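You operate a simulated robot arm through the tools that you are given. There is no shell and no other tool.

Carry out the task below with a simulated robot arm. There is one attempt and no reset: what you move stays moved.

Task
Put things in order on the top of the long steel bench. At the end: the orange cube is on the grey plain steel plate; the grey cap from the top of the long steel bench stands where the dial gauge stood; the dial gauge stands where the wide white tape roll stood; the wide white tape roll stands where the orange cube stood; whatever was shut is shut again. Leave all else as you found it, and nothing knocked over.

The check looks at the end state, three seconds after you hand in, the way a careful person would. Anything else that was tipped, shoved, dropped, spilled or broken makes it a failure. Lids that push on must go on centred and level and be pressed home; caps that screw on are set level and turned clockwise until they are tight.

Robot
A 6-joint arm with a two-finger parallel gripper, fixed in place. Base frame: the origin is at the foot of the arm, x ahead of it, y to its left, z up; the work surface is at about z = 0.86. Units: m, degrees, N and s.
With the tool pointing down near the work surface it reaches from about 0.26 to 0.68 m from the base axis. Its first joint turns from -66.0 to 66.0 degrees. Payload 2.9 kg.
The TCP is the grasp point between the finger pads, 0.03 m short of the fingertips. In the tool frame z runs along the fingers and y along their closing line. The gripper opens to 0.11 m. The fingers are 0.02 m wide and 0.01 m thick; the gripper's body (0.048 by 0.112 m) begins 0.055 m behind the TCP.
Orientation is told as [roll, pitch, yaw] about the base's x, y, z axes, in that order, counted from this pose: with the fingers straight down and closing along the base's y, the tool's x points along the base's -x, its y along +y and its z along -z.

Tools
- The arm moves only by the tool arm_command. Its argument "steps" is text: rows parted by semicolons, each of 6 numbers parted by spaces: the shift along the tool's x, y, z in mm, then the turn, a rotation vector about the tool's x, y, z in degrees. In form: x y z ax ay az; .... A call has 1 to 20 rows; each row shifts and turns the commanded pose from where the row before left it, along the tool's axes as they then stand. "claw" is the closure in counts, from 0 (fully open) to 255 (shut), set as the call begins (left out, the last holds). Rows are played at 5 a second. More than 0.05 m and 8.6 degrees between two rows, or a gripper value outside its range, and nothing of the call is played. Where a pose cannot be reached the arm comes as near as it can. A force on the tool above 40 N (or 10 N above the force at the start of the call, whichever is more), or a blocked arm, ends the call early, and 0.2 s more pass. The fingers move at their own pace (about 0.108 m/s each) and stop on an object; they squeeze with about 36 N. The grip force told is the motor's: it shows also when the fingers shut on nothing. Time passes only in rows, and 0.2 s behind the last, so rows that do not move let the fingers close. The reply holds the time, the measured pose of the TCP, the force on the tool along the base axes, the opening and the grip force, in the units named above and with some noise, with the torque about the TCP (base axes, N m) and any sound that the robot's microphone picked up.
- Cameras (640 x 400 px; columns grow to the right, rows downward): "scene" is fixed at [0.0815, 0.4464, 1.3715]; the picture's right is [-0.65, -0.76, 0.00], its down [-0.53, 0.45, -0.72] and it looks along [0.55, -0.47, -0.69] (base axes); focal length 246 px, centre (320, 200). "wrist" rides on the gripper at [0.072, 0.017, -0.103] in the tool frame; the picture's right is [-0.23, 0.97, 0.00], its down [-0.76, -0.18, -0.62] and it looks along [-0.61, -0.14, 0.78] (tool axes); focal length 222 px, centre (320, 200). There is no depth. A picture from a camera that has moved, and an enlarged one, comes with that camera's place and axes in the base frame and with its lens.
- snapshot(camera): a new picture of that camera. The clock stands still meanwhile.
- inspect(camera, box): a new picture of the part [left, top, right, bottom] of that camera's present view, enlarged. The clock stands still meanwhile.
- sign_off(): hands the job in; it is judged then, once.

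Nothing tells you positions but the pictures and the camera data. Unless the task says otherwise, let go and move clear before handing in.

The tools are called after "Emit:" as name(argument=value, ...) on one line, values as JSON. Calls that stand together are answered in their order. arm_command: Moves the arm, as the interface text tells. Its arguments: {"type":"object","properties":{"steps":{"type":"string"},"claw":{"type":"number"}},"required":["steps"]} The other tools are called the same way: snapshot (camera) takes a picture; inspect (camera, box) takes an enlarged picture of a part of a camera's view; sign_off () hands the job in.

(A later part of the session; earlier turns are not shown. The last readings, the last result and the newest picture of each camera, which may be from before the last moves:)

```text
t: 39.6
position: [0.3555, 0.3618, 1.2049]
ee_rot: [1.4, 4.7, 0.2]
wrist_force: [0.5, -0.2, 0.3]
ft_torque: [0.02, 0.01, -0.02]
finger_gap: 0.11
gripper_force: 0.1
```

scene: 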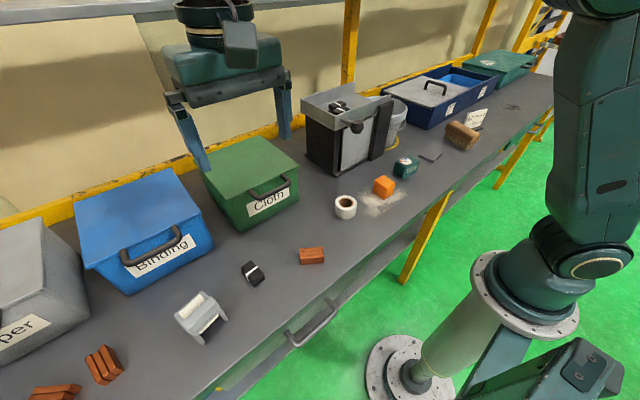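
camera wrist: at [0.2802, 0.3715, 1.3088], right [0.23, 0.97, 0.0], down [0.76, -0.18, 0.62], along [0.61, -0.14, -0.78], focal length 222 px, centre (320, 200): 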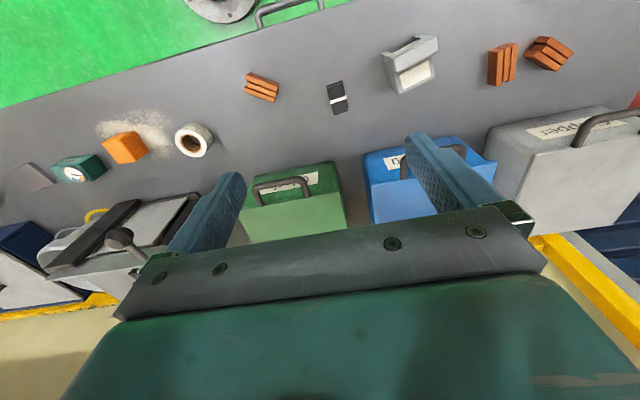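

Emit:
arm_command(steps="0 0 0 1.4 -4.7 0.2; -20 -35 0 0 0 0; -30 -35 0 0 0 0; -30 -35 0 0 0 0; -30 -35 10 0 0 0; -30 -31 20 0 0 0; -10 0 40 0 0 0; 0 0 40 0 0 0; 0 0 0 0 0 0")

Emit:
snapshot(camera="wrist")

Emit:
inspect(camera="scene", box=[190, 110, 350, 240])

```text
t: 41.6
position: [0.5078, 0.1884, 1.0965]
ee_rot: [0.1, -0.1, -0.1]
wrist_force: [-0.7, 0.4, -0.2]
ft_torque: [-0.04, -0.01, 0.01]
finger_gap: 0.1098
gripper_force: 0.1
```

```text
taken
camera wrist: at [0.4346, 0.2048, 1.1984], right [0.23, 0.97, 0.0], down [0.76, -0.18, 0.62], along [0.61, -0.14, -0.78], focal length 222 px, centre (320, 200)
```

wrist: 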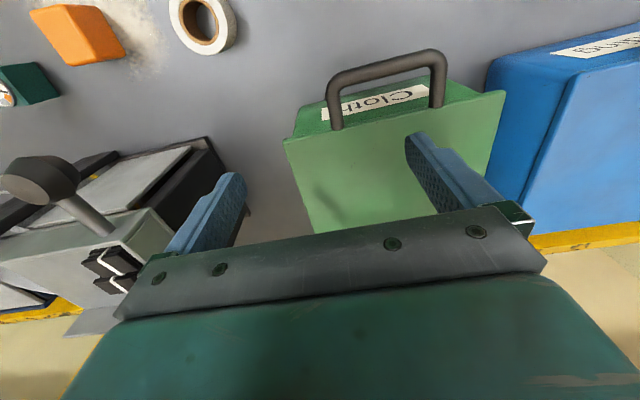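

```text
3.08 times, centred on (270, 175) of scene
camera zoom: at [0.0815, 0.4464, 1.3715], right [-0.65, -0.76, 0.0], down [-0.53, 0.45, -0.72], along [0.55, -0.47, -0.69], focal length 756 px, centre (474, 277)
```

zoom: 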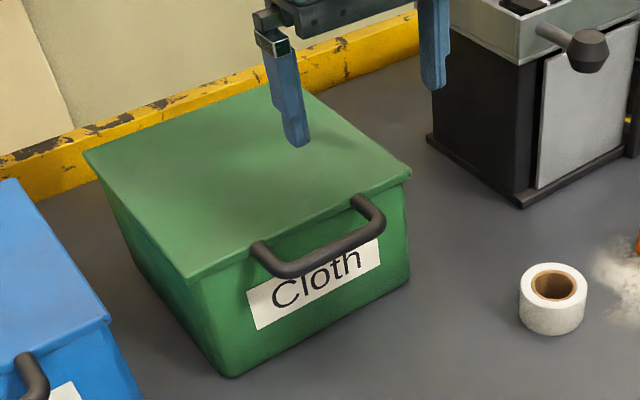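

Emit:
inspect(camera="wrist", box=[280, 30, 480, 160])

Emit:
inspect(camera="scene", box=[230, 160, 300, 210])

```text
3.08 times, centred on (380, 95) of wrist
camera zoom: at [0.4346, 0.2048, 1.1984], right [0.23, 0.97, 0.0], down [0.76, -0.18, 0.62], along [0.61, -0.14, -0.78], focal length 684 px, centre (135, 523)
```

zoom: 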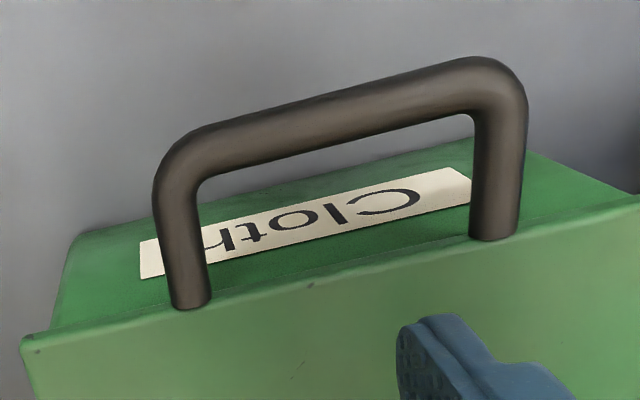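

```text
8.00 times, centred on (265, 185) of scene
camera zoom: at [0.0815, 0.4464, 1.3715], right [-0.65, -0.76, 0.0], down [-0.53, 0.45, -0.72], along [0.55, -0.47, -0.69], focal length 1967 px, centre (760, 320)
```

zoom: 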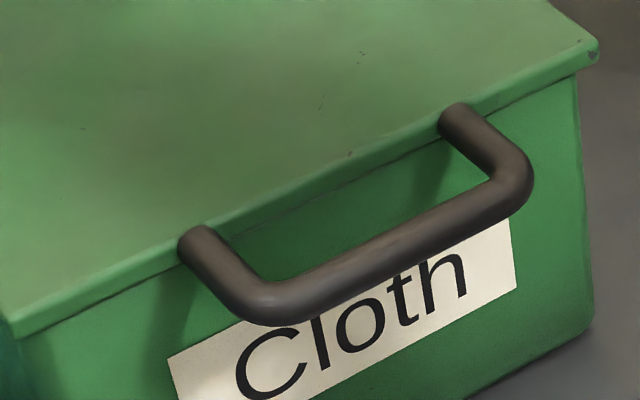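

The handle is a round bar fixed to the lid's front edge; I put the bar's middle at (0.477, 0.252, 0.99), about 2.6 cm proud of the lid. I turn the gripper so the fingers close along x and part-close it to straddle the bar.

Emit:
arm_command(steps="0 0 -20 0 0 8; 0 0 -20 0 0 8; 0 0 0 0 0 8; 0 0 0 0 0 8; 0 0 0 0 0 8; 0 0 0 0 0 8; 0 0 0 0 0 8; 0 0 0 0 0 8; 0 0 0 0 0 8; 0 0 0 0 0 8; 0 0 0 0 0 8; 0 0 0 0 0 2; 32 -15 0 0 0 0; 32 -15 0 0 0 0; 0 0 30 0 0 0; 0 0 0 0 0 0", claw=155)

Emit:
snapshot(camera="wrist")

Emit:
inspect(camera="scene", box=[190, 110, 350, 240])

```text
t: 45.0
position: [0.4771, 0.2543, 1.1049]
ee_rot: [0.2, 0.0, -90.1]
wrist_force: [-0.1, 0.3, 0.2]
ft_torque: [0.0, 0.03, 0.0]
finger_gap: 0.0432
gripper_force: 0.1
```

```text
taken
camera wrist: at [0.4941, 0.3265, 1.2065], right [0.97, -0.23, 0.0], down [-0.18, -0.76, 0.62], along [-0.14, -0.61, -0.78], focal length 222 px, centre (320, 200)
```

wrist: 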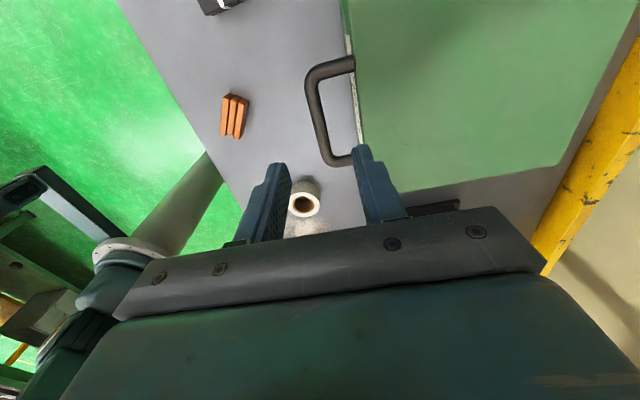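

```text
3.08 times, centred on (270, 175) of scene
camera zoom: at [0.0815, 0.4464, 1.3715], right [-0.65, -0.76, 0.0], down [-0.53, 0.45, -0.72], along [0.55, -0.47, -0.69], focal length 756 px, centre (474, 277)
```

zoom: 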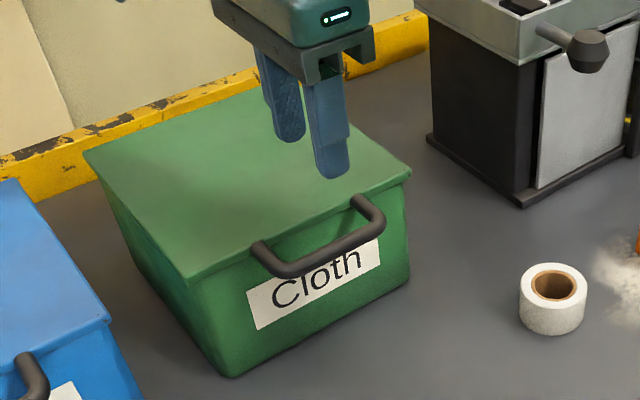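

Bar confirmed near x=0.475. I narrow the fingers a little, shift 4 mm back and descend on the bar.

Emit:
arm_command(steps="0 -4 0 0 0 0; 0 0 20 0 0 0; 0 0 20 0 0 0; 0 0 20 0 0 0; 0 0 15 0 0 0; 0 0 15 0 0 0; 0 0 15 0 0 0; 0 0 12 0 0 0; 0 0 0 0 0 0", claw=172)

Emit:
snapshot(camera="wrist")

Emit:
inspect(camera="scene", box=[220, 130, 320, 220])

```text
t: 47.0
position: [0.4726, 0.2537, 0.9875]
ee_rot: [-0.1, 0.0, -90.0]
wrist_force: [-0.5, -0.1, -0.2]
ft_torque: [-0.03, 0.0, -0.02]
finger_gap: 0.0357
gripper_force: 0.1
```

```text
taken
camera wrist: at [0.4889, 0.3253, 1.0894], right [0.97, -0.23, 0.0], down [-0.18, -0.76, 0.62], along [-0.14, -0.61, -0.78], focal length 222 px, centre (320, 200)
```

wrist: 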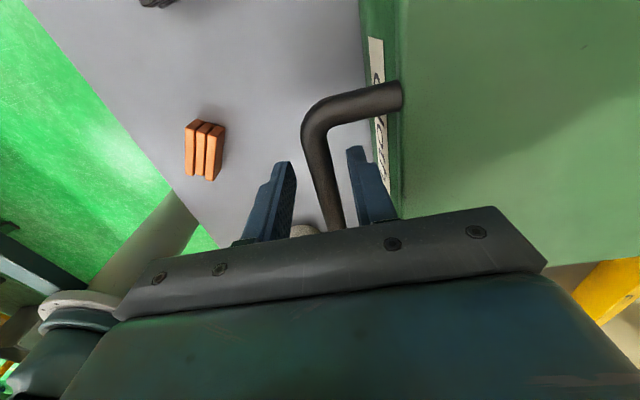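

```text
4.44 times, centred on (270, 175) of scene
camera zoom: at [0.0815, 0.4464, 1.3715], right [-0.65, -0.76, 0.0], down [-0.53, 0.45, -0.72], along [0.55, -0.47, -0.69], focal length 1093 px, centre (542, 311)
```

zoom: 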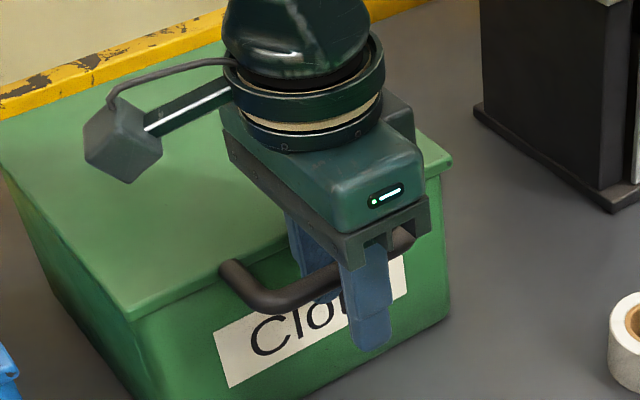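

The bar lies between the fingers. I close the grip and lift gently along the lid's arc, watching the force.

Emit:
arm_command(steps="0 0 0 0 0 0; 0 0 0 0 0 0; 0 0 0 0 0 0; 0 0 -3 0 0 0; 0 0 -3 0 0 0; 0 0 -4 0 0 0; 0 0 0 0 0 0", claw=255)

Emit:
inspect(camera="scene", box=[180, 110, 340, 240])

```text
t: 47.9
position: [0.4751, 0.2536, 0.9901]
ee_rot: [0.8, 0.3, -90.3]
wrist_force: [7.6, 1.5, -2.3]
ft_torque: [-0.44, 0.05, 0.26]
finger_gap: 0.0126
gripper_force: 44.7
stopped in row 4: the force on the tool passed its limit at 41 N (the readings are from after the stop); the commanded pose is now the measured one
```

```text
3.08 times, centred on (260, 175) of scene
camera zoom: at [0.0817, 0.4465, 1.3714], right [-0.65, -0.76, 0.0], down [-0.53, 0.45, -0.72], along [0.55, -0.47, -0.69], focal length 756 px, centre (505, 277)
```

zoom: 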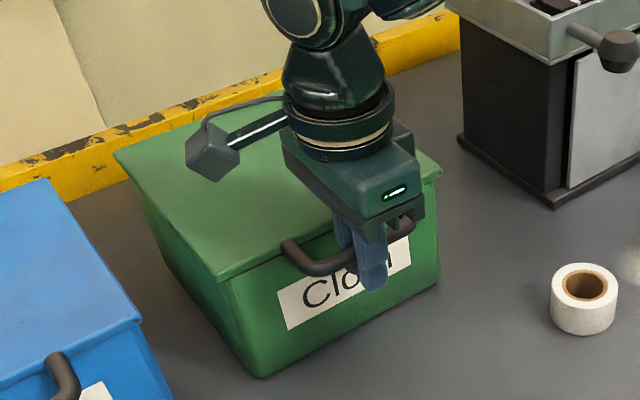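

The lift met a stiff stop. I'll test once more in very small steps to see whether the lid gives at all.

Emit:
arm_command(steps="0 0 -1 0 0 0; 0 0 0 0 0 0")

Emit:
arm_command(steps="0 0 -1 0 0 0; 0 0 0 0 0 0")

```text
t: 48.5
position: [0.4745, 0.253, 0.9911]
ee_rot: [0.9, 0.3, -90.3]
wrist_force: [16.7, 5.9, -2.4]
ft_torque: [-0.36, 0.11, 0.25]
finger_gap: 0.0124
gripper_force: 44.9
```

```text
t: 49.1
position: [0.4758, 0.2533, 0.9919]
ee_rot: [0.8, 0.3, -90.4]
wrist_force: [21.5, 4.0, -1.6]
ft_torque: [-0.05, 0.02, 0.35]
finger_gap: 0.0125
gripper_force: 45.6
```

The z-force stays low while the height rises, so the lid may be giving; the sideways load grows, so I ease along +x as I lift.

Emit:
arm_command(steps="0 1.5 -1 0 0 0; 0 0 0 0 0 0; 0 0 0 0 0 0")

Emit:
arm_command(steps="0 1 -2 0 0 0; 0 0 0 0 0 0; 0 0 0 0 0 0")

```text
t: 49.9
position: [0.4753, 0.254, 0.9922]
ee_rot: [0.7, 0.2, -90.2]
wrist_force: [10.3, 5.5, -3.0]
ft_torque: [0.57, -0.02, 0.21]
finger_gap: 0.0122
gripper_force: 44.9
```

```text
t: 50.7
position: [0.4766, 0.2536, 0.9954]
ee_rot: [0.6, 0.1, -90.1]
wrist_force: [0.5, 8.9, -2.9]
ft_torque: [-0.46, 0.1, 0.15]
finger_gap: 0.0124
gripper_force: 45.4
```

Emit:
inspect(camera="scene", box=[220, 150, 300, 210])

Emit:
snapshot(camera="wrist")

```text
6.67 times, centred on (260, 180) of scene
camera zoom: at [0.0815, 0.4466, 1.3714], right [-0.65, -0.76, 0.0], down [-0.53, 0.45, -0.72], along [0.55, -0.47, -0.69], focal length 1639 px, centre (720, 333)
```

zoom: 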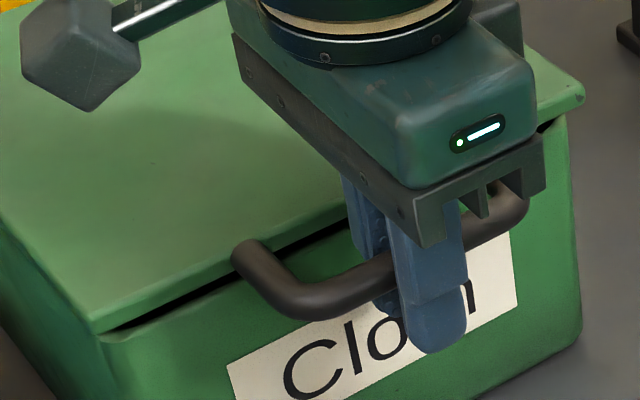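

```text
taken
camera wrist: at [0.4922, 0.3249, 1.0978], right [0.97, -0.23, 0.01], down [-0.19, -0.76, 0.62], along [-0.14, -0.6, -0.79], focal length 222 px, centre (320, 200)
```

wrist: 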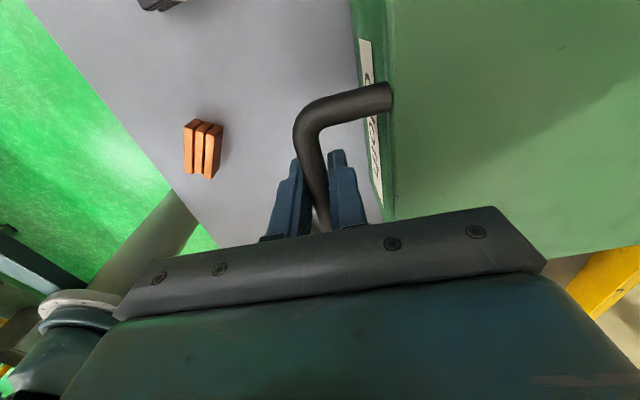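

The lid is rising: a gap shows beneath it, so it is hinged at the back. I continue along the arc (hinge near x=0.73) and check the load.

Emit:
arm_command(steps="0 0.6 -10.6 0 0 0; 0 0.7 -10.7 0 0 0; 0 1.5 -11 0 0 0; 0 1.8 -11 0 0 0; 0 2.4 -10.8 0 0 0; 0 2.8 -10.8 0 0 0; 0 0 0 0 0 0")

Emit:
arm_command(steps="0 3.4 -10.6 0 0 0; 0 3.7 -10.5 0 0 0; 0 4.3 -10.2 0 0 0; 0 4.6 -10.2 0 0 0; 0 5.1 -9.8 0 0 0; 0 5.5 -9.7 0 0 0; 0 0 0 0 0 0")

Emit:
snapshot(camera="scene")

Emit:
inspect(camera="scene", box=[180, 90, 340, 240])

```text
t: 52.3
position: [0.4869, 0.2538, 1.0585]
ee_rot: [0.6, 0.1, -90.5]
wrist_force: [5.4, -1.0, -4.1]
ft_torque: [-0.92, 0.11, 0.35]
finger_gap: 0.0125
gripper_force: 44.6
```

```text
t: 53.6
position: [0.5097, 0.2538, 1.1117]
ee_rot: [0.9, 0.2, -90.5]
wrist_force: [8.0, -1.3, -5.1]
ft_torque: [0.58, -0.09, 0.41]
finger_gap: 0.0127
gripper_force: 44.8
stopped in row 6: the force on the tool passed its limit at 40 N (the readings are from after the stop); the commanded pose is now the measured one
```

```text
taken
```

scene: 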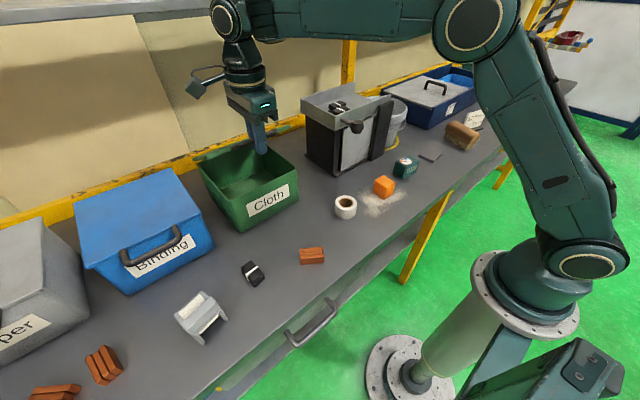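

```text
2.67 times, centred on (260, 165) of scene
camera zoom: at [0.0817, 0.4464, 1.3715], right [-0.65, -0.76, 0.0], down [-0.53, 0.45, -0.72], along [0.55, -0.47, -0.69], focal length 656 px, centre (480, 293)
```

zoom: 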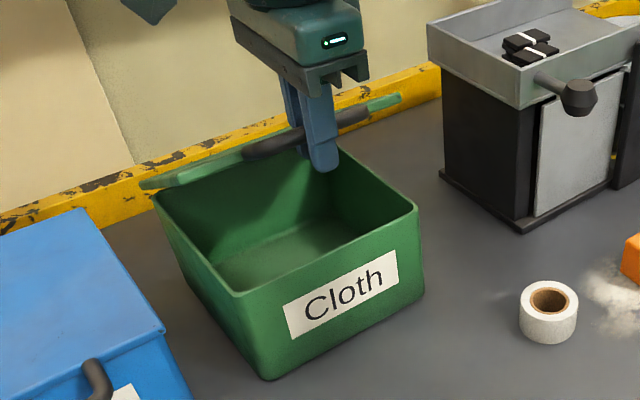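

The bin is open about 30° and its visible floor is empty, but the front strip is hidden. The measured points fit a hinge at (0.728, 0.987) with radius 0.251, so I continue the arc, tilting the fingers forward for reach.

Emit:
arm_command(steps="0 6 -9.8 0 0 0; 0 6.5 -9.6 -4 0 0; 0 7 -8.9 -4 0 0; 0 7.8 -8.2 -4 0 0; 0 8.4 -7.3 -4 0 0; 0 9.4 -6.2 -4 0 0; 0 0 0 0 0 0")

Emit:
inspect(camera="scene", box=[160, 60, 360, 240])

```text
t: 55.2
position: [0.5477, 0.2531, 1.1669]
ee_rot: [20.8, 0.1, -90.5]
wrist_force: [9.6, -4.1, -13.6]
ft_torque: [-0.81, 0.09, 0.49]
finger_gap: 0.0131
gripper_force: 44.6
```

```text
2.22 times, centred on (260, 150) of scene
camera zoom: at [0.0821, 0.4464, 1.3715], right [-0.65, -0.76, 0.0], down [-0.53, 0.45, -0.72], along [0.55, -0.47, -0.69], focal length 546 px, centre (453, 311)
```

zoom: 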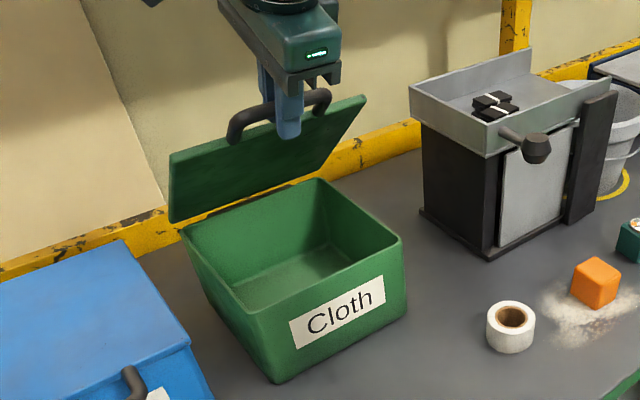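

Load stays moderate at 45°. I keep going along the arc.

Emit:
arm_command(steps="0 10 -4.2 -4 0 0; 0 10.4 -3.6 -4 0 0; 0 10.8 -2.1 -4 0 0; 0 10.9 -1 -4 0 0; 0 10.9 0.5 -4 0 0; 0 10.9 1.6 -4 0 0; 0 0 0 0 0 0")

Emit:
inspect(camera="scene", box=[160, 60, 360, 240])

```text
t: 56.8
position: [0.5971, 0.2539, 1.2078]
ee_rot: [44.9, 0.3, -90.4]
wrist_force: [-0.6, 3.8, -1.8]
ft_torque: [-0.23, 0.07, 0.2]
finger_gap: 0.0124
gripper_force: 44.5
```

```text
2.22 times, centred on (260, 150) of scene
camera zoom: at [0.0815, 0.4466, 1.3714], right [-0.65, -0.76, 0.0], down [-0.53, 0.45, -0.72], along [0.55, -0.47, -0.69], focal length 546 px, centre (453, 311)
```

zoom: 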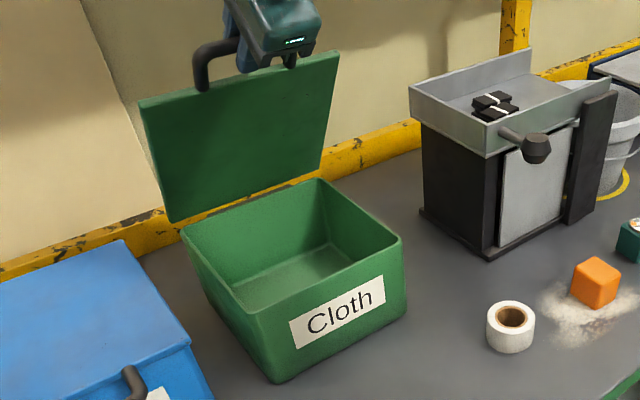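

Emit:
arm_command(steps="0 10.5 3.2 -4 0 0; 0 10.5 3.5 -4 0 0; 0 9.6 5 -3.5 0 0; 0 9.2 6.1 -3.5 0 0; 0 8.4 7 -3 0 0; 0 7.8 8 -3 0 0; 0 6.8 8.6 -3 0 0; 0 6.2 9 -3 0 0; 0 0 0 0 0 0")

Emit:
inspect(camera="scene", box=[160, 60, 360, 240])

```text
t: 58.8
position: [0.6789, 0.2532, 1.2366]
ee_rot: [71.3, 0.1, -90.2]
wrist_force: [1.9, 16.3, -22.0]
ft_torque: [0.09, 0.34, 0.49]
finger_gap: 0.0125
gripper_force: 45.2
```

```text
2.22 times, centred on (260, 150) of scene
camera zoom: at [0.0821, 0.4472, 1.3712], right [-0.65, -0.76, 0.0], down [-0.53, 0.45, -0.72], along [0.55, -0.47, -0.69], focal length 546 px, centre (453, 311)
```

zoom: 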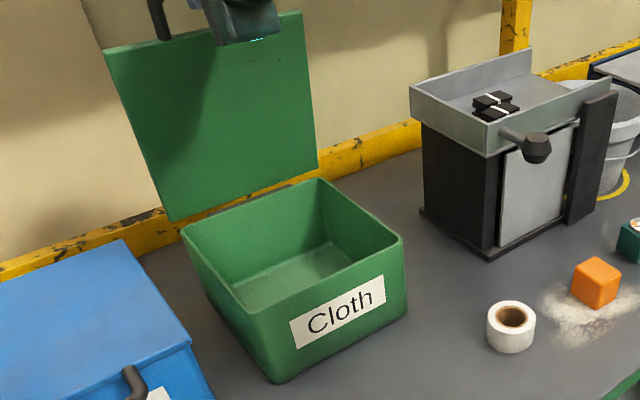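

Emit:
arm_command(steps="0 1.2 5.6 0 0 0; 0 1.5 5.6 0 0 0; 0 1.8 5.5 0 0 0; 0 1.8 5.5 0 0 0; 0 0 0 0 0 0")

Emit:
arm_command(steps="0 2 6 0 0 0; 0 2 6 0 0 0; 0 2 6 0 0 0; 0 2 6 0 0 0; 0 2 6 0 0 0; 0 1.8 6 0 0 0; 0 0 0 0 0 0")

Emit:
inspect(camera="scene", box=[160, 60, 360, 240])

```text
t: 60.0
position: [0.7034, 0.2539, 1.2397]
ee_rot: [71.7, 0.2, -90.2]
wrist_force: [-0.2, 13.4, -14.5]
ft_torque: [-0.09, 0.26, 0.53]
finger_gap: 0.0126
gripper_force: 44.8
```

```text
t: 61.6
position: [0.7407, 0.2533, 1.2392]
ee_rot: [71.5, 0.0, -90.5]
wrist_force: [-2.4, 13.2, -17.0]
ft_torque: [-0.06, 0.26, 0.46]
finger_gap: 0.0121
gripper_force: 45.4
```

```text
2.22 times, centred on (260, 150) of scene
camera zoom: at [0.0818, 0.447, 1.3713], right [-0.65, -0.76, 0.0], down [-0.53, 0.45, -0.72], along [0.55, -0.47, -0.69], focal length 546 px, centre (453, 311)
```

zoom: 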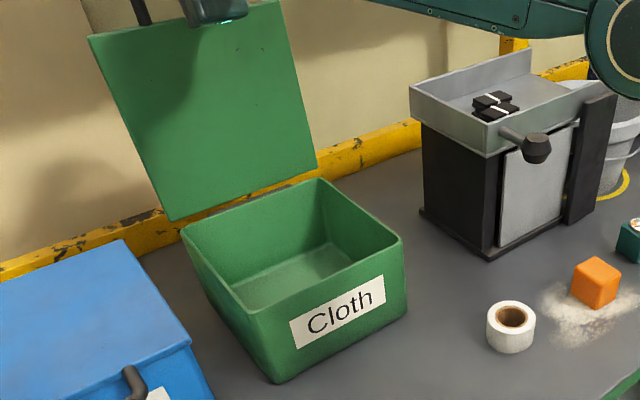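

Emit:
arm_command(steps="0 0.9 5.2 0 0 0; 0 0.9 5.2 0 0 0; 0 0.9 5.2 0 0 0; 0 0.9 5.2 0 0 0; 0 0.8 5.2 0 0 0; 0 0.7 5.2 0 0 0; 0 0 0 0 0 0")

Emit:
inspect(camera="scene", box=[160, 60, 360, 240])

```text
t: 63.2
position: [0.7708, 0.2525, 1.2336]
ee_rot: [71.8, 0.2, -90.3]
wrist_force: [-2.8, 16.6, -13.6]
ft_torque: [-0.29, 0.18, -0.13]
finger_gap: 0.0124
gripper_force: 45.3
```

```text
2.22 times, centred on (260, 150) of scene
camera zoom: at [0.0817, 0.4471, 1.3712], right [-0.65, -0.76, 0.0], down [-0.53, 0.45, -0.72], along [0.55, -0.47, -0.69], focal length 546 px, centre (453, 311)
```

zoom: 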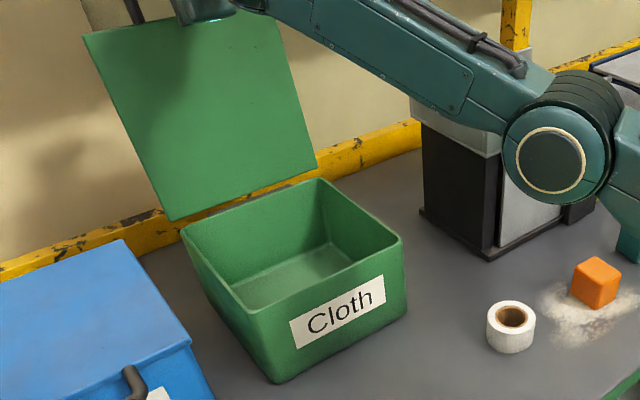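

Emit:
snapshot(camera="scene")

Emit:
snapshot(camera="wrist")

```text
taken
```

scene: 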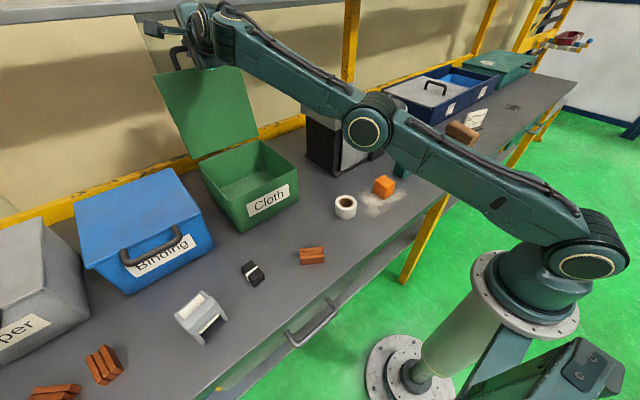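

```text
taken
camera wrist: at [0.6778, 0.3249, 1.2804], right [0.31, -0.23, 0.92], down [-0.65, -0.76, 0.03], along [0.69, -0.61, -0.38], focal length 222 px, centre (320, 200)
```

wrist: 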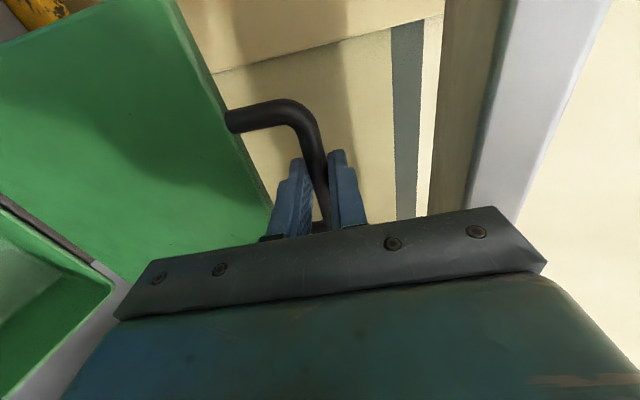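

The lid is at about 100°, past vertical. I push a little further to feel whether it has a stop before I let go of it.

Emit:
arm_command(steps="0 0.6 4.4 0 0 0; 0 0.6 4.4 0 0 0; 0 0.6 4.4 0 0 0; 0 0.6 4.4 0 0 0; 0 0.6 4.4 0 0 0; 0 0 0 0 0 0")

```text
t: 64.6
position: [0.7725, 0.2522, 1.2316]
ee_rot: [72.4, 0.3, -89.9]
wrist_force: [4.0, 21.4, 11.5]
ft_torque: [-0.38, -0.25, -0.42]
finger_gap: 0.0126
gripper_force: 45.6
out of reach, approached as far as the arm can: row 1, 2, 3, 4, 5
```

That is the end of my reach, so I must not let the lid fall further back. I bring it back to about 80° and test there whether it stays by itself, fingers still around the bar.

Emit:
arm_command(steps="0 -0.7 -7.7 0 0 0; 0 -0.7 -7.7 0 0 0; 0 -0.8 -7.6 0 0 0; 0 -1.9 -7 0 0 0; 0 -1.9 -7 0 0 0; 0 -2 -7 0 0 0; 0 -2.6 -6.8 0 0 0; 0 -2.6 -6.8 0 0 0; 0 -2.6 -6.8 0 0 0; 0 -3.1 -6.5 0 0 0; 0 -3.1 -6.5 0 0 0; 0 -3.1 -6.5 0 0 0; 0 0 0 0 0 0")

```text
t: 66.1
position: [0.76, 0.254, 1.2351]
ee_rot: [70.5, 0.0, -91.6]
wrist_force: [-0.5, -3.5, -1.0]
ft_torque: [-0.33, 0.06, 0.34]
finger_gap: 0.0126
gripper_force: 44.6
out of reach, approached as far as the arm can: row 1, 2, 3, 4, 5, 6, 7
stopped in row 7: the force on the tool passed its limit at 43 N (the readings are from after the stop); the commanded pose is now the measured one
```

Emit:
arm_command(steps="0 -1.2 -5.2 0 0 0; 0 -1.2 -5.2 0 0 0; 0 -1.3 -5.2 0 0 0; 0 -1.3 -5.2 0 0 0; 0 -1.3 -5.2 0 0 0; 0 -1.4 -5.3 0 0 0; 0 0 0 0 0 0")

Emit:
arm_command(steps="0 -2.0 -5.1 0 0 0; 0 -2.0 -5.1 0 0 0; 0 -2.1 -5.1 0 0 0; 0 -2.1 -5.0 0 0 0; 0 -2.4 -4.9 0 0 0; 0 -2.4 -4.9 0 0 0; 0 -2.5 -4.9 0 0 0; 0 -2.5 -4.9 0 0 0; 0 0 0 0 0 0")

```text
t: 67.2
position: [0.7531, 0.2548, 1.2373]
ee_rot: [69.5, -0.2, -92.6]
wrist_force: [-0.7, -2.7, 0.3]
ft_torque: [-0.42, 0.02, 0.4]
finger_gap: 0.0125
gripper_force: 45.4
out of reach, approached as far as the arm can: row 1, 2, 3, 4, 5
stopped in row 5: the force on the tool passed its limit at 41 N (the readings are from after the stop); the commanded pose is now the measured one
```

```text
t: 68.3
position: [0.7466, 0.2557, 1.2382]
ee_rot: [69.0, -0.4, -93.7]
wrist_force: [-0.5, -5.0, 0.2]
ft_torque: [-0.76, 0.0, 0.34]
finger_gap: 0.0127
gripper_force: 45.4
out of reach, approached as far as the arm can: row 1, 2, 3, 4, 5
stopped in row 5: the force on the tool passed its limit at 41 N (the readings are from after the stop); the commanded pose is now the measured one
```

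The arm sits at a joint limit and the tool has twisted a few degrees. I undo that twist while moving back along the arc.

Emit:
arm_command(steps="-1 -0.6 -3 -1.2 1.5 -0.6; -1.4 -0.6 -3 -1.3 1.5 -0.6; 0 0 0 0 0 0")

```text
t: 69.0
position: [0.7558, 0.2554, 1.2358]
ee_rot: [70.2, -0.5, -91.8]
wrist_force: [0.9, -2.8, -1.2]
ft_torque: [0.04, -0.04, 0.44]
finger_gap: 0.0126
gripper_force: 45.2
out of reach, approached as far as the arm can: row 1, 2
stopped in row 3: the force on the tool passed its limit at 43 N (the readings are from after the stop); the commanded pose is now the measured one
```

Emit:
arm_command(steps="-1 -5.1 -17.6 -0.4 0.8 -0.3; -1 -5.1 -17.6 -0.4 0.8 -0.3; 0 0 0 0 0 0")

```text
t: 69.6
position: [0.7539, 0.2543, 1.2364]
ee_rot: [69.5, -0.6, -91.8]
wrist_force: [0.8, -3.4, -1.0]
ft_torque: [0.0, 0.07, 0.17]
finger_gap: 0.0126
gripper_force: 45.2
out of reach, approached as far as the arm can: row 1, 2
stopped in row 2: the force on the tool passed its limit at 47 N (the readings are from after the stop); the commanded pose is now the measured one
```

Emit:
snapshot(camera="scene")

Emit:
snapshot(camera="wrist")

```text
taken
```

scene: 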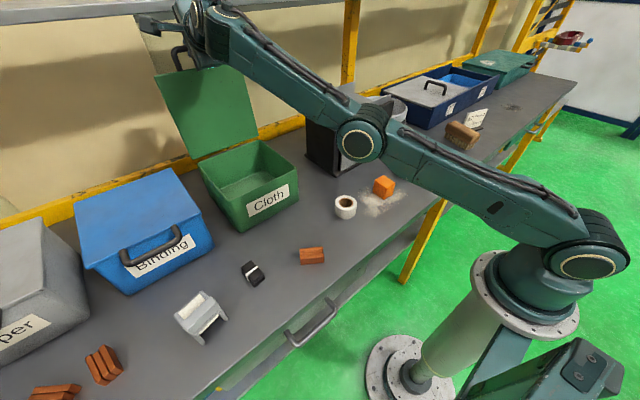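

```text
taken
camera wrist: at [0.6645, 0.33, 1.2869], right [0.33, -0.23, 0.91], down [-0.67, -0.74, 0.06], along [0.66, -0.63, -0.4], focal length 222 px, centre (320, 200)
```

wrist: 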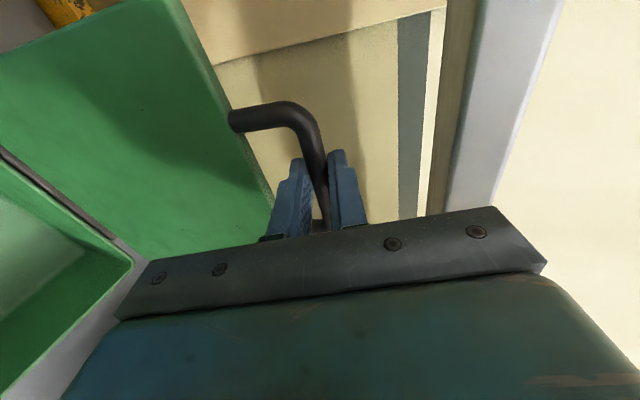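

The arm looks almost straight, a singular posture. Tilting the fingers closer to horizontal about the bar should shorten the arm's stretch, so I try that without moving the grasp point.

Emit:
arm_command(steps="0 0 0 -4 0 0; 0 0 0 -4 0 0; 0 0 0 0 0 0")

```text
t: 70.2
position: [0.7697, 0.2548, 1.2319]
ee_rot: [75.8, -0.8, -92.8]
wrist_force: [0.9, -2.5, -1.1]
ft_torque: [0.17, -0.06, 0.4]
finger_gap: 0.0126
gripper_force: 45.3
out of reach, approached as far as the arm can: row 1, 2
stopped in row 3: the force on the tool passed its limit at 43 N (the readings are from after the stop); the commanded pose is now the measured one
```

Emit:
arm_command(steps="-1.3 -4 -42 0 2.4 -0.6; 0 0 0 0 0 0")

```text
t: 70.7
position: [0.7647, 0.2565, 1.2332]
ee_rot: [74.1, -0.9, -92.8]
wrist_force: [-1.4, -3.2, 0.0]
ft_torque: [0.15, 0.11, 0.09]
finger_gap: 0.0125
gripper_force: 45.4
out of reach, approached as far as the arm can: row 1
stopped in row 2: the force on the tool passed its limit at 52 N (the readings are from after the stop); the commanded pose is now the measured one
```

Emit:
arm_command(steps="0 -0.8 -5 0 1 -0.3; 0 0 0 0 0 0; 0 0 0 0 0 0; 0 0 0 0 0 0; 0 0 0 0 0 0; 0 0 0 0 0 0; 0 0 0 0 0 0; 0 0 0 0 0 0")

```text
t: 72.5
position: [0.765, 0.257, 1.2329]
ee_rot: [73.8, -1.0, -92.2]
wrist_force: [-4.7, -19.5, -20.5]
ft_torque: [0.22, 0.32, -0.14]
finger_gap: 0.0124
gripper_force: 45.0
out of reach, approached as far as the arm can: row 1
```

The arm is straight and its solver stalls on plain retraction. A straight arm can still bring the grasp point back if the fingers dip as it goes, so I retract along the arc while lowering the tilt.

Emit:
arm_command(steps="0 -0.7 -5 2 0 0; 0 -1 -4.9 2 0 0; 0 -1.3 -4.9 2 0 0; 0 0 0 0 0 0")

```text
t: 73.5
position: [0.7485, 0.2551, 1.2376]
ee_rot: [68.1, -0.8, -91.9]
wrist_force: [-0.1, -15.5, -11.5]
ft_torque: [-0.05, 0.11, -0.32]
finger_gap: 0.0127
gripper_force: 44.7
```

That worked without complaint. I continue the same way.

Emit:
arm_command(steps="0 -1.6 -4.7 1.9 0 0; 0 -1.8 -4.6 1.9 0 0; 0 -2.1 -4.5 1.8 0 0; 0 -2.3 -4.4 1.8 0 0; 0 -2.6 -4.3 1.7 0 0; 0 -2.8 -4.1 1.7 0 0; 0 0 0 0 0 0")

```text
t: 75.1
position: [0.7127, 0.2568, 1.2428]
ee_rot: [58.6, -0.7, -91.7]
wrist_force: [1.8, -17.3, 28.5]
ft_torque: [-0.38, -0.48, -0.02]
finger_gap: 0.0124
gripper_force: 45.1
out of reach, approached as far as the arm can: row 4
```

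Emit:
arm_command(steps="0 0 -2.5 0 0 0; 0 -1.4 -5.1 1 0 0; 0 -2.5 -4.8 1 0 0; 0 0 0 0 0 0")

```text
t: 76.1
position: [0.7025, 0.2577, 1.2451]
ee_rot: [56.0, -0.8, -91.8]
wrist_force: [-1.7, -19.1, 22.2]
ft_torque: [-0.66, -0.34, -0.55]
finger_gap: 0.0123
gripper_force: 44.9
```

Emit:
snapshot(camera="wrist")

Emit:
snapshot(camera="scene")

```text
taken
camera wrist: at [0.6281, 0.3326, 1.3132], right [0.54, -0.23, 0.81], down [-0.64, -0.74, 0.21], along [0.55, -0.63, -0.55], focal length 222 px, centre (320, 200)
```

wrist: 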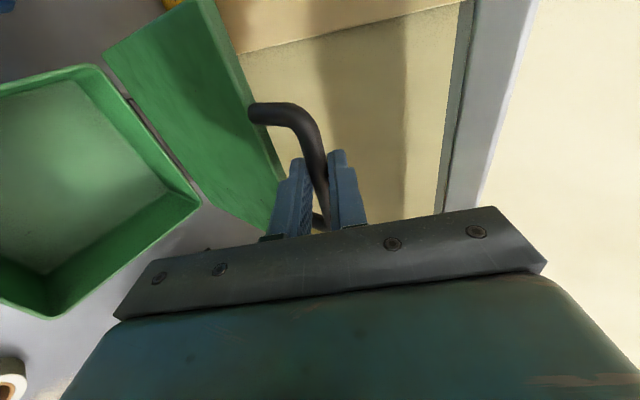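

```text
taken
```

scene: 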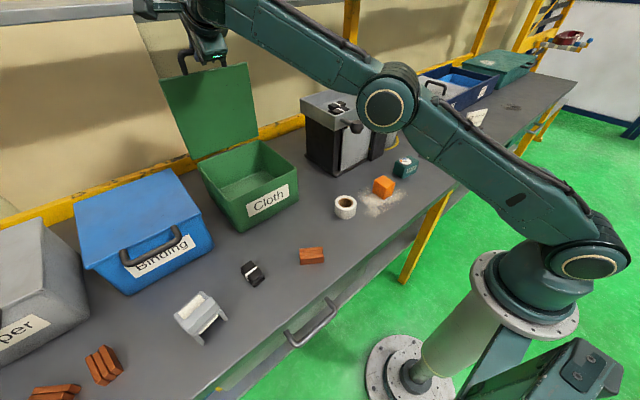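

The wrist camera can now see into the green bin. I zoom in there.

Emit:
inspect(camera="wrist", box=[0, 40, 240, 330])

```text
1.38 times, centred on (120, 185) of wrist
camera zoom: at [0.6281, 0.3326, 1.3132], right [0.54, -0.23, 0.81], down [-0.64, -0.74, 0.21], along [0.55, -0.63, -0.55], focal length 306 px, centre (596, 221)
```

zoom: 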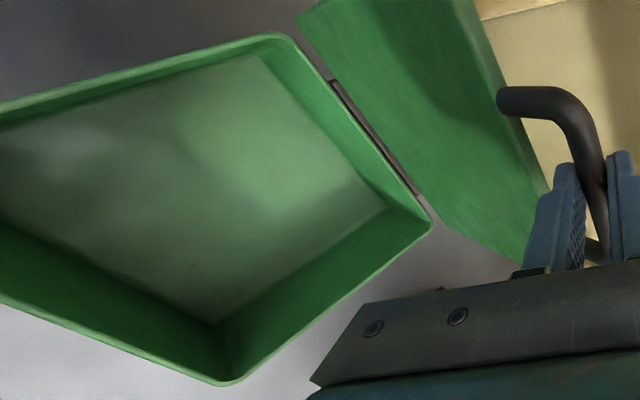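

The floor I can see in the green bin is empty; only its front-left corner is cut off. I bring the lid back a bit more, which also swings the camera over that corner.

Emit:
arm_command(steps="0 1.2 -0.8 0 0 0; 0 -3 -4 2.5 0 0; 0 -3.3 -3.8 2.5 0 0; 0 -3.6 -3.5 2.5 0 0; 0 -3.9 -3.2 2.5 0 0; 0 0 0 0 0 0")

Emit:
snapshot(camera="wrist")

```text
t: 77.1
position: [0.6744, 0.2579, 1.2419]
ee_rot: [49.6, -0.7, -91.7]
wrist_force: [0.1, -3.7, 2.2]
ft_torque: [-0.42, -0.03, 0.12]
finger_gap: 0.0124
gripper_force: 44.9
out of reach, approached as far as the arm can: row 2, 4, 5
stopped in row 5: the force on the tool passed its limit at 41 N (the readings are from after the stop); the commanded pose is now the measured one
```

```text
taken
camera wrist: at [0.6097, 0.3326, 1.3193], right [0.62, -0.24, 0.74], down [-0.61, -0.74, 0.28], along [0.49, -0.63, -0.61], focal length 222 px, centre (320, 200)
```

wrist: 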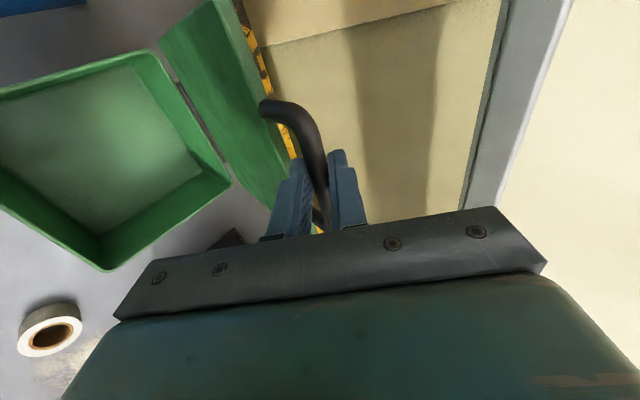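

The lid is at about 78°. With the front finger below the bar to catch it, I loosen the grip slightly to see whether the lid stays by itself.

Emit:
arm_command(steps="0 0 0 0 0 0; 0 0 0 0 0 0; 0 0 0 0 0 0", claw=180)

Emit:
inspect(camera="wrist", box=[200, 60, 400, 250])

Emit:
snapshot(camera="scene")

```text
t: 77.9
position: [0.6754, 0.2594, 1.2407]
ee_rot: [49.5, -0.7, -91.6]
wrist_force: [1.3, 0.1, -0.5]
ft_torque: [0.02, 0.01, 0.03]
finger_gap: 0.0324
gripper_force: 0.1
```

```text
2.11 times, centred on (300, 155) of wrist
camera zoom: at [0.6096, 0.3334, 1.3186], right [0.63, -0.24, 0.74], down [-0.61, -0.74, 0.28], along [0.48, -0.63, -0.61], focal length 468 px, centre (362, 295)
```

zoom: 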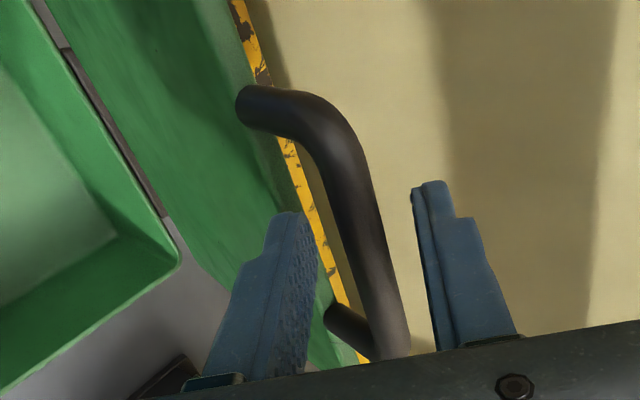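

```text
taken
```

scene: 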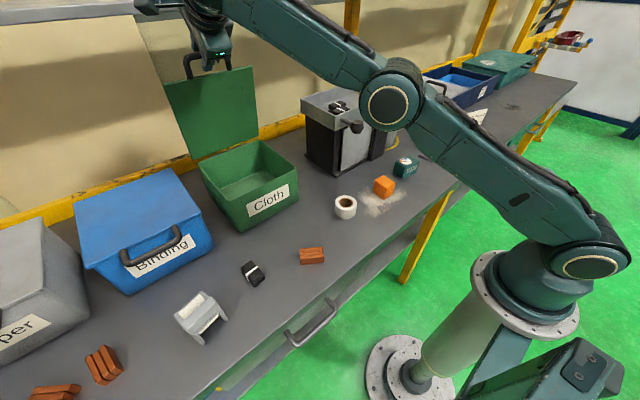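

The lid stays up by itself, so the hinge has friction. I back the fingers out and look straight into the bin.

Emit:
arm_command(steps="0 0 -20 0 0 0; 0 0 -20 0 0 0; 0 0 -20 0 0 0; 0 -20 -20 4 0 0; 0 -20 -20 4 0 0; 0 -20 -20 4 0 0; 0 -20 -10 4 0 0; 0 0 0 0 0 0")

Emit:
snapshot(camera="wrist")

```text
t: 79.7
position: [0.5265, 0.2648, 1.2762]
ee_rot: [33.4, -0.6, -91.8]
wrist_force: [0.7, 0.0, 0.6]
ft_torque: [0.0, -0.02, 0.01]
finger_gap: 0.0325
gripper_force: 0.1
out of reach, approached as far as the arm can: row 6
```

```text
taken
camera wrist: at [0.4852, 0.3384, 1.3697], right [0.81, -0.24, 0.54], down [-0.51, -0.74, 0.43], along [0.29, -0.62, -0.72], focal length 222 px, centre (320, 200)
```

wrist: 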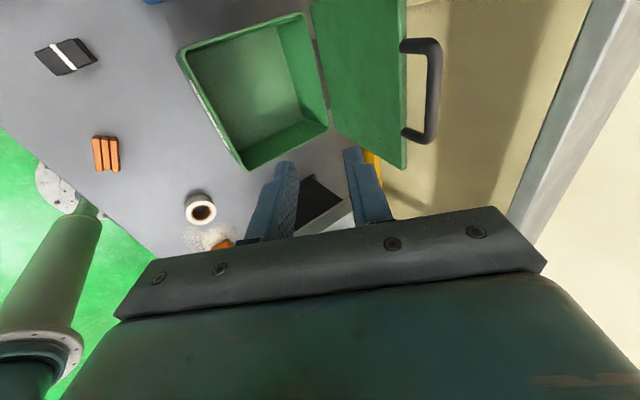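

The green bin is completely empty. I'll shut its lid again: straddle the bar the way I left it, grip, and follow the arc down.

Emit:
arm_command(steps="0 0 0 -4 0.4 -0.6; 0 0 0 -4 0.4 -0.6; 0 0 0 -4 0 0; 0 0 0 -4.1 0 0; -3 23 25 0 0 0; -3 23 25 0 0 0; -3 23 25 0 0 0; 0 0 0 0 0 0", claw=175)

Emit:
snapshot(camera="wrist")

```text
t: 81.5
position: [0.632, 0.2807, 1.2797]
ee_rot: [49.6, -0.7, -90.2]
wrist_force: [-0.1, 0.0, -0.5]
ft_torque: [0.01, -0.04, 0.01]
finger_gap: 0.0344
gripper_force: 0.0
out of reach, approached as far as the arm can: row 1, 2, 3, 4, 6, 7
```

```text
taken
camera wrist: at [0.5641, 0.3524, 1.3574], right [0.63, -0.22, 0.74], down [-0.59, -0.76, 0.28], along [0.5, -0.62, -0.61], focal length 222 px, centre (320, 200)
```

wrist: 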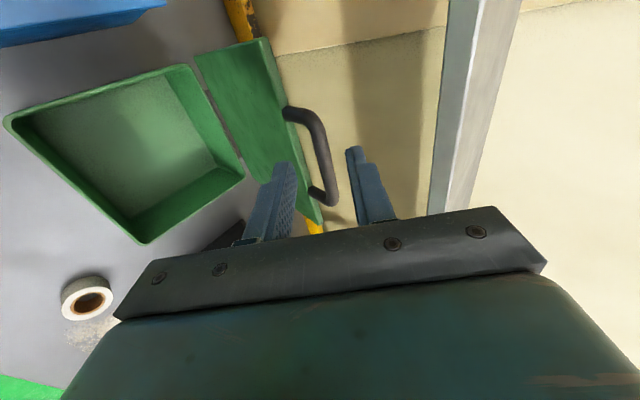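

Emit:
arm_command(steps="-12 0 0 0 0 0; -12 0 0 0 0 0; 0 0 0 0 0 0")

Emit:
arm_command(steps="0 0 15 0 0 0; 0 0 15 0 0 0; 0 0 15 0 0 0; 0 0 12 0 0 0; 0 0 0 0 0 0")

Emit:
snapshot(camera="wrist")

```text
t: 82.3
position: [0.6298, 0.2587, 1.2812]
ee_rot: [49.5, -0.6, -90.2]
wrist_force: [0.1, 0.0, 0.5]
ft_torque: [0.02, 0.0, 0.02]
finger_gap: 0.0348
gripper_force: 0.0
```

```text
t: 83.5
position: [0.6748, 0.2578, 1.2444]
ee_rot: [49.5, -0.8, -90.2]
wrist_force: [0.3, -0.5, -0.7]
ft_torque: [-0.01, -0.05, -0.02]
finger_gap: 0.0346
gripper_force: 0.1
```

```text
taken
camera wrist: at [0.6066, 0.3305, 1.3224], right [0.63, -0.22, 0.74], down [-0.59, -0.76, 0.28], along [0.5, -0.62, -0.61], focal length 222 px, centre (320, 200)
```

wrist: 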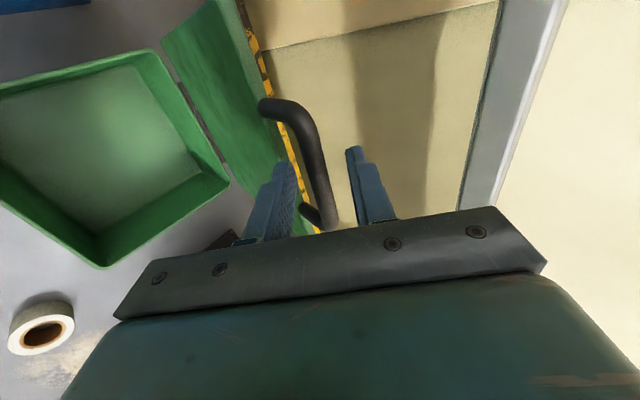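

Emit:
arm_command(steps="0 0 0 0 0 0; 0 0 0 0 0 0; 0 0 0 0 0 0", claw=255)

```text
t: 84.3
position: [0.6734, 0.2589, 1.2447]
ee_rot: [49.5, -0.8, -90.3]
wrist_force: [0.6, 0.8, -4.6]
ft_torque: [0.24, 0.07, -0.25]
finger_gap: 0.0127
gripper_force: 45.3
```

Grip is good. Rotating rigidly with the lid about the hinge, I bring it down in 4° steps.

Emit:
arm_command(steps="0 -7.5 -5.4 2 0 0; 0 -7.5 -5.4 2 0 0; 0 -7.5 -5.4 2 0 0; 0 -7.5 -5.4 2 0 0; 0 -7.5 -5.4 2 0 0; 0 -7.5 -5.4 2 0 0; 0 -7.5 -5.4 2 0 0; 0 -7.5 -5.4 2 0 0; 0 0 0 0 0 0")

```text
t: 86.3
position: [0.6018, 0.2568, 1.2267]
ee_rot: [33.0, -0.8, -90.5]
wrist_force: [15.2, -20.6, -30.7]
ft_torque: [-0.44, 0.08, -0.35]
finger_gap: 0.0127
gripper_force: 44.8
out of reach, approached as far as the arm can: row 8
```

Emit:
arm_command(steps="0 -1 3.5 0 0 0; 0 -1 3.5 0 0 0; 0 0 0 0 0 0")

```text
t: 87.1
position: [0.601, 0.2585, 1.2281]
ee_rot: [33.8, -0.6, -90.4]
wrist_force: [1.8, -20.2, -3.4]
ft_torque: [-0.71, 0.0, -0.49]
finger_gap: 0.0122
gripper_force: 44.8
```

Emit:
inspect(camera="wrist", box=[200, 60, 420, 250])

Emit:
inspect(camera="scene", box=[140, 20, 300, 200])

```text
2.11 times, centred on (310, 155) of wrist
camera zoom: at [0.5575, 0.331, 1.3204], right [0.81, -0.23, 0.54], down [-0.5, -0.75, 0.43], along [0.31, -0.62, -0.72], focal length 468 px, centre (341, 295)
```

zoom: 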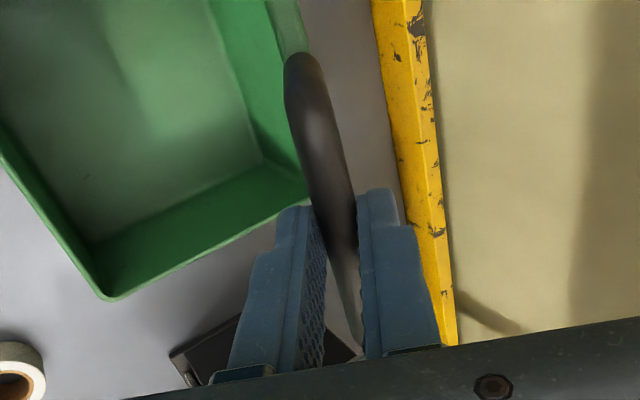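

```text
2.22 times, centred on (220, 110) of scene
camera zoom: at [0.0816, 0.4457, 1.3717], right [-0.65, -0.76, 0.0], down [-0.53, 0.45, -0.72], along [0.55, -0.47, -0.69], focal length 546 px, centre (542, 400)
```

zoom: 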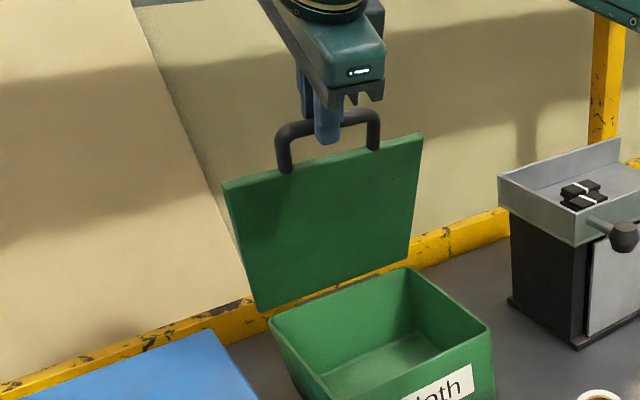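

The bar has crept toward the fingertips. The lid holds itself, so I open a little, re-seat the fingers 14 mm further on, and grip again.

Emit:
arm_command(steps="0 0 0 0 0 0; 0 0 0 0 0 0; 0 0 7 0 0 0; 0 0 7 0 0 0; 0 0 0 0 0 0", claw=185)

Emit:
inspect(camera="wrist", box=[200, 60, 420, 250])

```text
t: 88.3
position: [0.6093, 0.2596, 1.2122]
ee_rot: [33.5, -0.8, -90.2]
wrist_force: [0.0, -0.6, -0.1]
ft_torque: [0.01, -0.01, 0.01]
finger_gap: 0.0303
gripper_force: 0.1
```

```text
2.11 times, centred on (310, 155) of wrist
camera zoom: at [0.5649, 0.3329, 1.3061], right [0.81, -0.22, 0.54], down [-0.5, -0.75, 0.43], along [0.31, -0.62, -0.72], focal length 468 px, centre (341, 295)
```

zoom: 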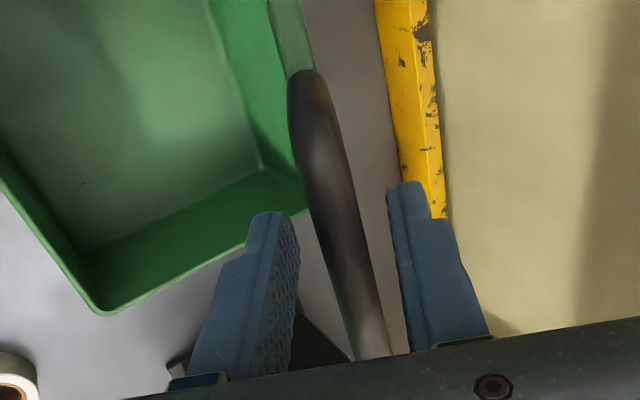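

Emit:
arm_command(steps="0 0 0 0 0 0; 0 0 0 0 0 0; 0 0 0 0 0 0; 0 -11.7 -0.2 2 0 0; 0 -11.7 -0.2 2 0 0; 0 -11 1.1 2 0 0; 0 -11 1.1 2 0 0; 0 -10.7 2.9 2 0 0; 0 -10.7 2.9 2 0 0; 0 -10.1 4.5 2 0 0; 0 -10.1 4.5 2 0 0; 0 0 0 0 0 0", claw=255)

```text
t: 90.9
position: [0.5367, 0.2601, 1.1579]
ee_rot: [17.6, -0.8, -90.2]
wrist_force: [2.1, 11.9, -1.7]
ft_torque: [0.85, -0.07, 0.13]
finger_gap: 0.0124
gripper_force: 44.6
```

Smooth so far, with the lid at about 42°. I continue down the arc.

Emit:
arm_command(steps="0 -9.2 6 2 0 0; 0 -9.2 6 2 0 0; 0 -8.2 7.4 2 0 0; 0 -8.2 7.4 2 0 0; 0 -7 8.5 2 0 0; 0 -7 8.5 2 0 0; 0 -5.5 9.5 2 0 0; 0 -5.5 9.5 2 0 0; 0 -4 10.3 1.6 0 0; 0 -4 10.3 0 0 0; 0 0 0 0 0 0")

Emit:
inspect(camera="scene", box=[180, 110, 340, 240])

```text
t: 93.3
position: [0.4852, 0.2601, 1.0636]
ee_rot: [0.2, -0.7, -90.3]
wrist_force: [26.1, 16.5, -8.4]
ft_torque: [0.39, -0.35, 0.21]
finger_gap: 0.0124
gripper_force: 45.1
```

```text
3.08 times, centred on (260, 175) of scene
camera zoom: at [0.0824, 0.4469, 1.3712], right [-0.65, -0.76, 0.0], down [-0.53, 0.45, -0.72], along [0.55, -0.47, -0.69], focal length 756 px, centre (505, 277)
```

zoom: 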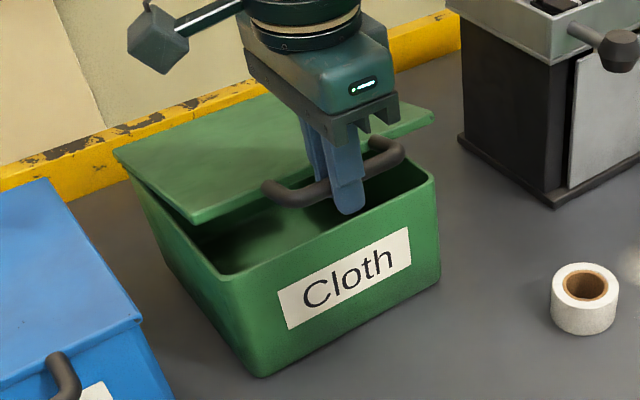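

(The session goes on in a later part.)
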